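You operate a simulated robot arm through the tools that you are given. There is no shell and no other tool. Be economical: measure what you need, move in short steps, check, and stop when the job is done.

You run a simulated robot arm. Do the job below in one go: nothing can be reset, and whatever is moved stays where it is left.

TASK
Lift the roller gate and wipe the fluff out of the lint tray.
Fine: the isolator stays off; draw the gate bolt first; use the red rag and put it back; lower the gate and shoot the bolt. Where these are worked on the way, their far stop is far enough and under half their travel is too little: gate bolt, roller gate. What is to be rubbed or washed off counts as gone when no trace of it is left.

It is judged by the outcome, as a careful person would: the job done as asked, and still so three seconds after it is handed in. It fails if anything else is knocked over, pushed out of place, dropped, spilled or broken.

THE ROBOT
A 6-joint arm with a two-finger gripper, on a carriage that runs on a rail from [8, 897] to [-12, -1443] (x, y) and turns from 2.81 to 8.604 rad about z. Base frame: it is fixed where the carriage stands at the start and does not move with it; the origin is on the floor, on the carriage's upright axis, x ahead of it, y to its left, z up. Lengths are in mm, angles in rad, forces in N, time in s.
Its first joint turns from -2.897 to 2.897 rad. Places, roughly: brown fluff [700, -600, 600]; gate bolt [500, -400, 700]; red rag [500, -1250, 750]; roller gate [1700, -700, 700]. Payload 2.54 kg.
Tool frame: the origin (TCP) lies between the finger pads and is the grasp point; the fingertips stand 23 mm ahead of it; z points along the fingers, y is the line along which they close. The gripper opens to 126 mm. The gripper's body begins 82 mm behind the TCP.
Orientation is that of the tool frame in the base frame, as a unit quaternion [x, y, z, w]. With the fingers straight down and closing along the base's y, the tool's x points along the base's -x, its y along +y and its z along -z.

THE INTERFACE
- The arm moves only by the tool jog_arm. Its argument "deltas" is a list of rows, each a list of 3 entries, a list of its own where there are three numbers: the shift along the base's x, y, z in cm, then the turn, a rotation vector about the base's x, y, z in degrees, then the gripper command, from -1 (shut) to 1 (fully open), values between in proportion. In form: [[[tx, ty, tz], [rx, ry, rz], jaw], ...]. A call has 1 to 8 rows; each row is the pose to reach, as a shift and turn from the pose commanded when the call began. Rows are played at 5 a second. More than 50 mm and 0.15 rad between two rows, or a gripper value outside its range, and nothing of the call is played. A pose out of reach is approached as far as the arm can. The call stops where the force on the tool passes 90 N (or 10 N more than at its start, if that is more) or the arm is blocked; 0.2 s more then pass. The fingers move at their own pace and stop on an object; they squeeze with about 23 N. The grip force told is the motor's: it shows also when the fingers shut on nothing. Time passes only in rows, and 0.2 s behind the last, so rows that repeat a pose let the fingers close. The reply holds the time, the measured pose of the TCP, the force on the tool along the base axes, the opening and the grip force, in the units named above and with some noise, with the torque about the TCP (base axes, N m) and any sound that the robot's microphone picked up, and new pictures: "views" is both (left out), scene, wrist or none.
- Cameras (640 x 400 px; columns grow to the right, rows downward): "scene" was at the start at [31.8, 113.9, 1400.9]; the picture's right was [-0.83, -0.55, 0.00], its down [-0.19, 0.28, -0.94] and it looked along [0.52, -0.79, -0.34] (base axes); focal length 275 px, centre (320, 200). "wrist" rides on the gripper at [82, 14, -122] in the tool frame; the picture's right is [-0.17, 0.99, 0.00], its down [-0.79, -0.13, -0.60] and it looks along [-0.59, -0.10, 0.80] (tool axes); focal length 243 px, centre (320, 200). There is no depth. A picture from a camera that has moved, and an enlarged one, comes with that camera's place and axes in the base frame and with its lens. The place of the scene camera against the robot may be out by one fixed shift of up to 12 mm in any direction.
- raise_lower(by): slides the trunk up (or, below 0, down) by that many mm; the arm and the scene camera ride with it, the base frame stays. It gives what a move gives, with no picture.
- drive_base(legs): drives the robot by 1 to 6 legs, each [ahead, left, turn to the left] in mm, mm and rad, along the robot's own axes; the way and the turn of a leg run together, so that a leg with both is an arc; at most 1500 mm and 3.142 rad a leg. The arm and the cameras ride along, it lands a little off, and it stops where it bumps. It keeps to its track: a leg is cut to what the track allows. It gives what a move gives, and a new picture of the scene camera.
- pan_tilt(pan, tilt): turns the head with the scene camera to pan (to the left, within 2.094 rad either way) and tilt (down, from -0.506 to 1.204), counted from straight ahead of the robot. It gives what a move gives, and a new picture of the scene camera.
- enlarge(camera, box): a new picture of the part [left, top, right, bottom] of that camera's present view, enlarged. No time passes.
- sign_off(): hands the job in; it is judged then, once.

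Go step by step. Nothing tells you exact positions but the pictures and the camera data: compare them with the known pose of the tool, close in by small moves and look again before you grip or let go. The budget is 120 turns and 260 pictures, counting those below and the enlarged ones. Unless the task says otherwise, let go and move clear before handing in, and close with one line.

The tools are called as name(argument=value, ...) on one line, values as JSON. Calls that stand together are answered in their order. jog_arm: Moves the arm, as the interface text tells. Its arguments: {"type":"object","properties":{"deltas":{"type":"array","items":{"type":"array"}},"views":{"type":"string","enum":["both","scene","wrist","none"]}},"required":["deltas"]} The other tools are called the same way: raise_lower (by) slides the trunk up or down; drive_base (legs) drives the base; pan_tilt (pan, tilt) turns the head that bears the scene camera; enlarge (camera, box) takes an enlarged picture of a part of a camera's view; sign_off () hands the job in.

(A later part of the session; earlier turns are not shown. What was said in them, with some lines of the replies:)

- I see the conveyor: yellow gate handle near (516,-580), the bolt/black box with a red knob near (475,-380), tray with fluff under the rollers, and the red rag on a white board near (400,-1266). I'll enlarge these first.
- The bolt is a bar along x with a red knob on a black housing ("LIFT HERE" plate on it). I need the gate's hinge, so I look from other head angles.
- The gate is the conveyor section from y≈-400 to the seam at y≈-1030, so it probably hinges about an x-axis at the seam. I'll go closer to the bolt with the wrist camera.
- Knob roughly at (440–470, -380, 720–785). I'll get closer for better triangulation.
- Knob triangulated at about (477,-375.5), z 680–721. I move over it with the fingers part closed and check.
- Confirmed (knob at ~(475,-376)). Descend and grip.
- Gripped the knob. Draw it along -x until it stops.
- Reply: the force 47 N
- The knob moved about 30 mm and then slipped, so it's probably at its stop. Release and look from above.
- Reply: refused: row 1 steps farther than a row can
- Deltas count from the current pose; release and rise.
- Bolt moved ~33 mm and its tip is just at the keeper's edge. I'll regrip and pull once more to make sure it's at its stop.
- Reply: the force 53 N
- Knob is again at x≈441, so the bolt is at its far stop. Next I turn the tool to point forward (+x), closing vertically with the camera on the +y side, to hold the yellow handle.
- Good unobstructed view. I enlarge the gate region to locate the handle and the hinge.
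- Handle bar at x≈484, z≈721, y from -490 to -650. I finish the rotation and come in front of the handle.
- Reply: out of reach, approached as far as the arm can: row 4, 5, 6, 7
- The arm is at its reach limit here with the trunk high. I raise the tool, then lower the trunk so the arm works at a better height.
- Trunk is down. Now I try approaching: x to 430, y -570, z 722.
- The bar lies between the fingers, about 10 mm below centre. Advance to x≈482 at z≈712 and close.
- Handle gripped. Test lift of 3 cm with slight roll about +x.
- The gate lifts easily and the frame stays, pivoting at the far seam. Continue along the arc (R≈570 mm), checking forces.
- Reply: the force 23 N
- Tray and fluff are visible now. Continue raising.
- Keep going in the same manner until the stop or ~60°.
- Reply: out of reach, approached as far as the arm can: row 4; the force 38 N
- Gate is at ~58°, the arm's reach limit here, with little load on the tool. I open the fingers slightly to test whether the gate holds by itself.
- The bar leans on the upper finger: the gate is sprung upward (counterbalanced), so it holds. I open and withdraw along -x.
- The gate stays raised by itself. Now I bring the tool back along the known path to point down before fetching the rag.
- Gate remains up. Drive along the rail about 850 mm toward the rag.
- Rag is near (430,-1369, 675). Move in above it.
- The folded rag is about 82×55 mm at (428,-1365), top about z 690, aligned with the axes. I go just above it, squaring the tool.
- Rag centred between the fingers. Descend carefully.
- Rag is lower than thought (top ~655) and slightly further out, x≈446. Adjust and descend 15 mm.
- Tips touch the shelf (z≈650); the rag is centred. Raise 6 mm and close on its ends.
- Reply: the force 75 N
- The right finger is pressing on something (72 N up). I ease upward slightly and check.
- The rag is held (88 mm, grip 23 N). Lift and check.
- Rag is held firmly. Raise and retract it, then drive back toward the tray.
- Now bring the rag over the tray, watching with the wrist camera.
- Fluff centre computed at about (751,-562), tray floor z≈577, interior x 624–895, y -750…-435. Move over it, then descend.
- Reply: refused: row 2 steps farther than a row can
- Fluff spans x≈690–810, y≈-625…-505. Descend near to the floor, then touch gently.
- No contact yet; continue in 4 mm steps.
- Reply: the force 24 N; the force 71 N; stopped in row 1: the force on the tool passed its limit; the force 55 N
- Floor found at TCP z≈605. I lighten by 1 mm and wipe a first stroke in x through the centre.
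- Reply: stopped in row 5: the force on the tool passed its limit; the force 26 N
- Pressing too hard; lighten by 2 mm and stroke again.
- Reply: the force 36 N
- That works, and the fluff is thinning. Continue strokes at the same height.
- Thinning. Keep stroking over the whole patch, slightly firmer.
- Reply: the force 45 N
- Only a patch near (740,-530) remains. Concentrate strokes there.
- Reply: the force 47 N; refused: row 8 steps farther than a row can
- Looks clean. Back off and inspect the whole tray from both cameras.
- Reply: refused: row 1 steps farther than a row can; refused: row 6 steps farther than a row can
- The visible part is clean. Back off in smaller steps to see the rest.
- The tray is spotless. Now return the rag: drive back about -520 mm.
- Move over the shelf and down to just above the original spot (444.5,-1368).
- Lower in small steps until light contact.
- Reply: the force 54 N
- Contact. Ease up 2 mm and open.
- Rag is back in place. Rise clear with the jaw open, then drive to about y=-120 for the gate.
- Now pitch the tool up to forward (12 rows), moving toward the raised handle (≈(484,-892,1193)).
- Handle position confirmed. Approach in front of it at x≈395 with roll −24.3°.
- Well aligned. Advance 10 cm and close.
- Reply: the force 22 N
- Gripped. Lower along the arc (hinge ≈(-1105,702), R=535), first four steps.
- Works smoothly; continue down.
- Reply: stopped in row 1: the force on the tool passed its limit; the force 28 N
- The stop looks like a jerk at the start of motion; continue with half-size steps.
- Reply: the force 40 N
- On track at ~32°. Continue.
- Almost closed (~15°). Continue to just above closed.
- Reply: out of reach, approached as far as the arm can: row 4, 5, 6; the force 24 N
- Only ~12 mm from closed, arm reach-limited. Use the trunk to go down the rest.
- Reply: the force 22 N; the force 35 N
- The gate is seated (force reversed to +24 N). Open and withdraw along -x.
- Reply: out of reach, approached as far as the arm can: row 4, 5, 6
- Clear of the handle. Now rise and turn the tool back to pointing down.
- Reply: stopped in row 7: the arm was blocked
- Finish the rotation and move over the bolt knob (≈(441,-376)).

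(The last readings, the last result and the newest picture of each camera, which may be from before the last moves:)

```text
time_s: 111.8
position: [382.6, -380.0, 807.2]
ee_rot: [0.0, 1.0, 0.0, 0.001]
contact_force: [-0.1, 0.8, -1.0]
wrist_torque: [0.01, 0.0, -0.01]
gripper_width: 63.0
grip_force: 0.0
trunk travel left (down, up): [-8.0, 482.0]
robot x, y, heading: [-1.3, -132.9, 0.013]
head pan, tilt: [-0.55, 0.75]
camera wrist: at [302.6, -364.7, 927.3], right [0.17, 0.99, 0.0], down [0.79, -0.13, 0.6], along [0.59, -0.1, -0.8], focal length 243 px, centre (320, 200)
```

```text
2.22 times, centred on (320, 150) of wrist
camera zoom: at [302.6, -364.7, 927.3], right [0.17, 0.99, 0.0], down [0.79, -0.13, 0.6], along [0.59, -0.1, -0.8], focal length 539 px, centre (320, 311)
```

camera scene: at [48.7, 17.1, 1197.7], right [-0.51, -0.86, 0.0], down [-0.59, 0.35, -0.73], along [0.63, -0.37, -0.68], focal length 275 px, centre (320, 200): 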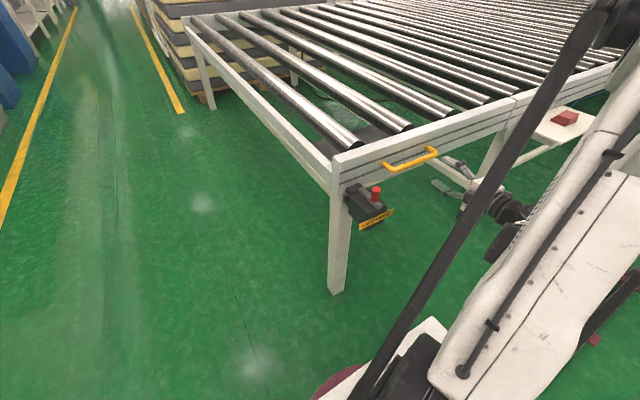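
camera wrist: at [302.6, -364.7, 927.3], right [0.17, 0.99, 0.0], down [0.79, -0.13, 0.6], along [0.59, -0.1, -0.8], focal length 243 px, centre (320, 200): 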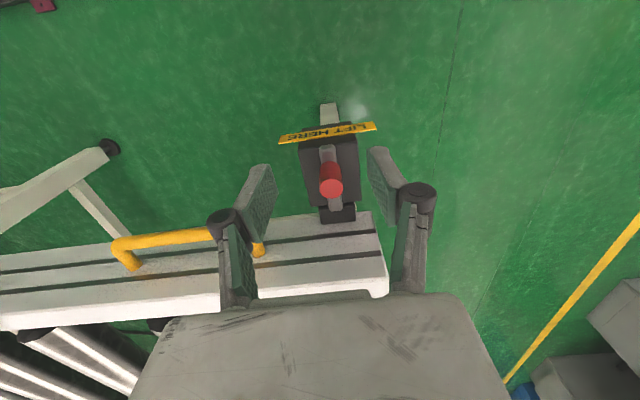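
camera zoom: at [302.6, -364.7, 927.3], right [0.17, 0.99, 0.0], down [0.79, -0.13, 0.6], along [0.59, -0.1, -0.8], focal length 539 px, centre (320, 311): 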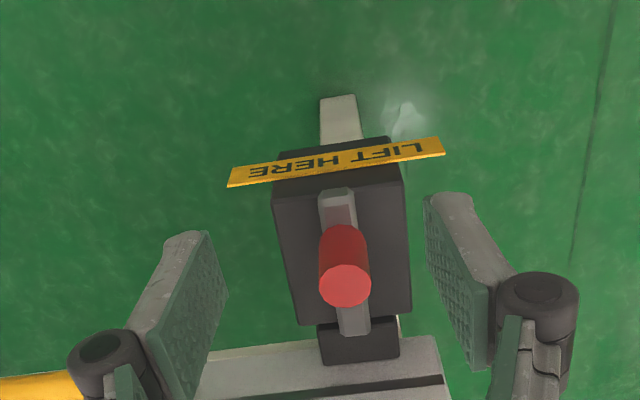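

Knob at (442,-376.6), bar aligned with the keeper. Descend and grip.

jog_arm(deltas=[[[3, 0.3, 0], [0, 0, 0], 0], [[5.9, 0.3, -2], [0, 0, 0], 0], [[5.9, 0.3, -6], [0, 0, 0], 0], [[5.9, 0.3, -10.3], [0, 0, 0], 0], [[5.9, 0.3, -10.3], [0, 0, 0], -1], [[5.9, 0.3, -10.3], [0, 0, 0], -1], [[5.9, 0.3, -10.3], [0, 0, 0], -1]], views="none")

jog_arm(deltas=[[[0.8, 0, 0], [0, 0, 0], -1], [[1.6, 0, 0], [0, 0, 0], -1], [[2.4, 0, 0], [0, 0, 0], -1], [[3.2, 0, 0], [0, 0, 0], -1], [[3.9, 0, 0], [0, 0, 0], -1], [[4.4, 0, 0], [0, 0, 0], -1]], views="wrist")

```text
time_s: 113.4
position: [441.2, -377.2, 703.3]
ee_rot: [-0.001, 1.0, 0.0, 0.001]
contact_force: [-1.3, -16.1, -11.0]
wrist_torque: [-0.2, -0.08, 0.03]
gripper_width: 20.0
grip_force: 44.8
trunk travel left (down, up): [-8.0, 482.0]
robot x, y, heading: [-2.8, -131.2, 0.01]
head pan, tilt: [-0.55, 0.75]
```

```text
time_s: 114.8
position: [480.9, -377.1, 702.6]
ee_rot: [0.001, 1.0, 0.0, 0.0]
contact_force: [-45.3, -32.0, -24.5]
wrist_torque: [-0.63, 0.47, -0.6]
gripper_width: 19.5
grip_force: 44.6
trunk travel left (down, up): [-8.0, 482.0]
robot x, y, heading: [-1.3, -132.9, 0.012]
head pan, tilt: [-0.55, 0.75]
camera wrist: at [401.5, -362.0, 822.5], right [0.17, 0.99, 0.0], down [0.79, -0.13, 0.6], along [0.59, -0.1, -0.8], focal length 243 px, centre (320, 200)
```

wrist: 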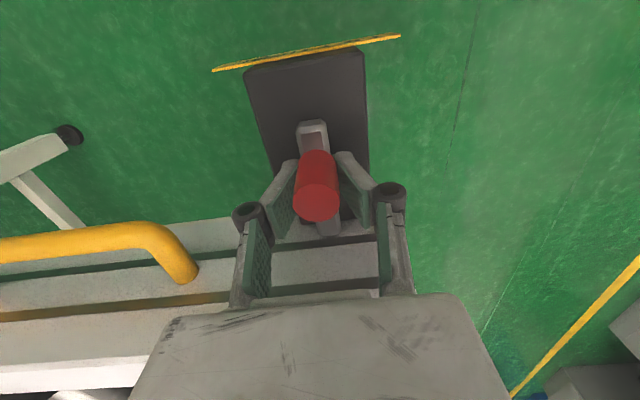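

The bolt ran home to its stop (45 N). Release, rise and verify.

jog_arm(deltas=[[[-0.4, 0, 0], [0, 0, 0], -0.5], [[-0.4, 0, 0], [0, 0, 0], 0], [[-0.4, 0, 0], [0, 0, 0], 0], [[-0.4, 0, 4], [0, 0, 0], 0], [[-1, 0, 8], [0, 0, 0], 0], [[-4, 0, 12], [0, 0, 0], 0], [[-8, 0, 15], [0, 0, 0], 0]], views="wrist")

enlarge(camera="wrist", box=[220, 60, 420, 240])

pan_tilt(pan=-0.75, tilt=0.55)

```text
time_s: 116.4
position: [404.5, -373.8, 855.1]
ee_rot: [-0.001, 1.0, 0.0, 0.001]
contact_force: [1.1, -0.3, -0.8]
wrist_torque: [0.02, 0.12, 0.01]
gripper_width: 62.9
grip_force: 0.1
trunk travel left (down, up): [-8.0, 482.0]
robot x, y, heading: [3.7, -130.5, 0.012]
head pan, tilt: [-0.55, 0.75]
camera wrist: at [324.1, -359.2, 975.0], right [0.16, 0.99, 0.0], down [0.79, -0.13, 0.6], along [0.59, -0.1, -0.8], focal length 243 px, centre (320, 200)
```

wrist: 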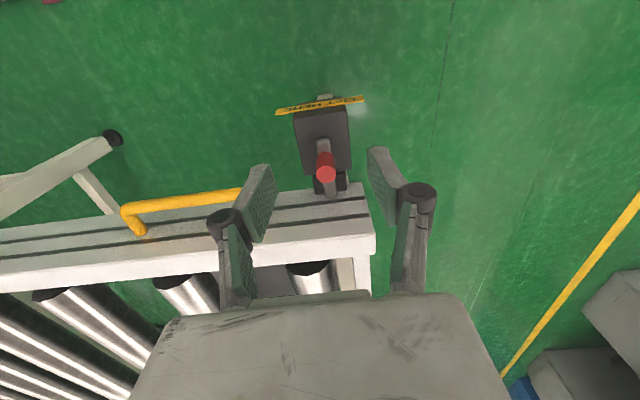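

```text
2.22 times, centred on (320, 150) of wrist
camera zoom: at [324.1, -359.2, 975.0], right [0.16, 0.99, 0.0], down [0.79, -0.13, 0.6], along [0.59, -0.1, -0.8], focal length 539 px, centre (320, 311)
```

zoom: 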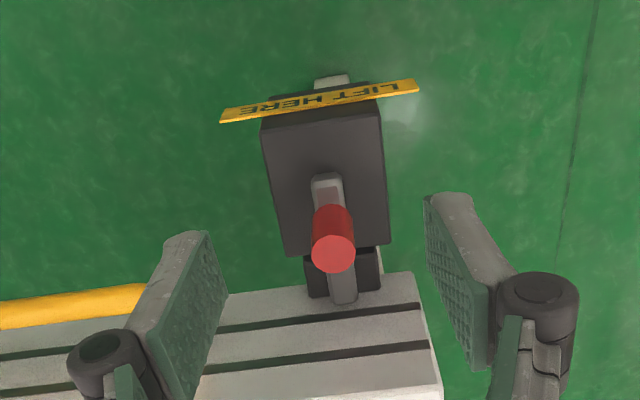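

```text
time_s: 117.2
position: [405.0, -373.4, 855.1]
ee_rot: [-0.001, 1.0, 0.0, 0.001]
contact_force: [-0.7, 0.2, -0.5]
wrist_torque: [-0.04, -0.02, -0.01]
gripper_width: 63.0
grip_force: 0.0
trunk travel left (down, up): [-8.0, 482.0]
robot x, y, heading: [-1.5, -131.7, 0.011]
head pan, tilt: [-0.75, 0.55]
camera scene: at [51.2, 13.3, 1207.9], right [-0.53, -0.85, 0.0], down [-0.5, 0.31, -0.81], along [0.69, -0.43, -0.59], focal length 275 px, centre (320, 200)
```

scene: 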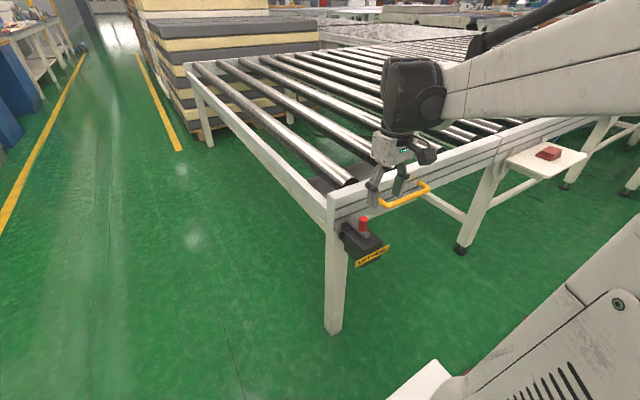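

The gate is down, the bolt is home through its keeper (knob back at x≈474), the tray is clean, the rag is on its shelf and the arm is clear. Handing in.

sign_off()

```text
The job is handed in.
```

The lint tray is wiped clean with the red rag. The rag is back on its shelf, the roller gate is lowered and bolted, and I did not touch the isolator.
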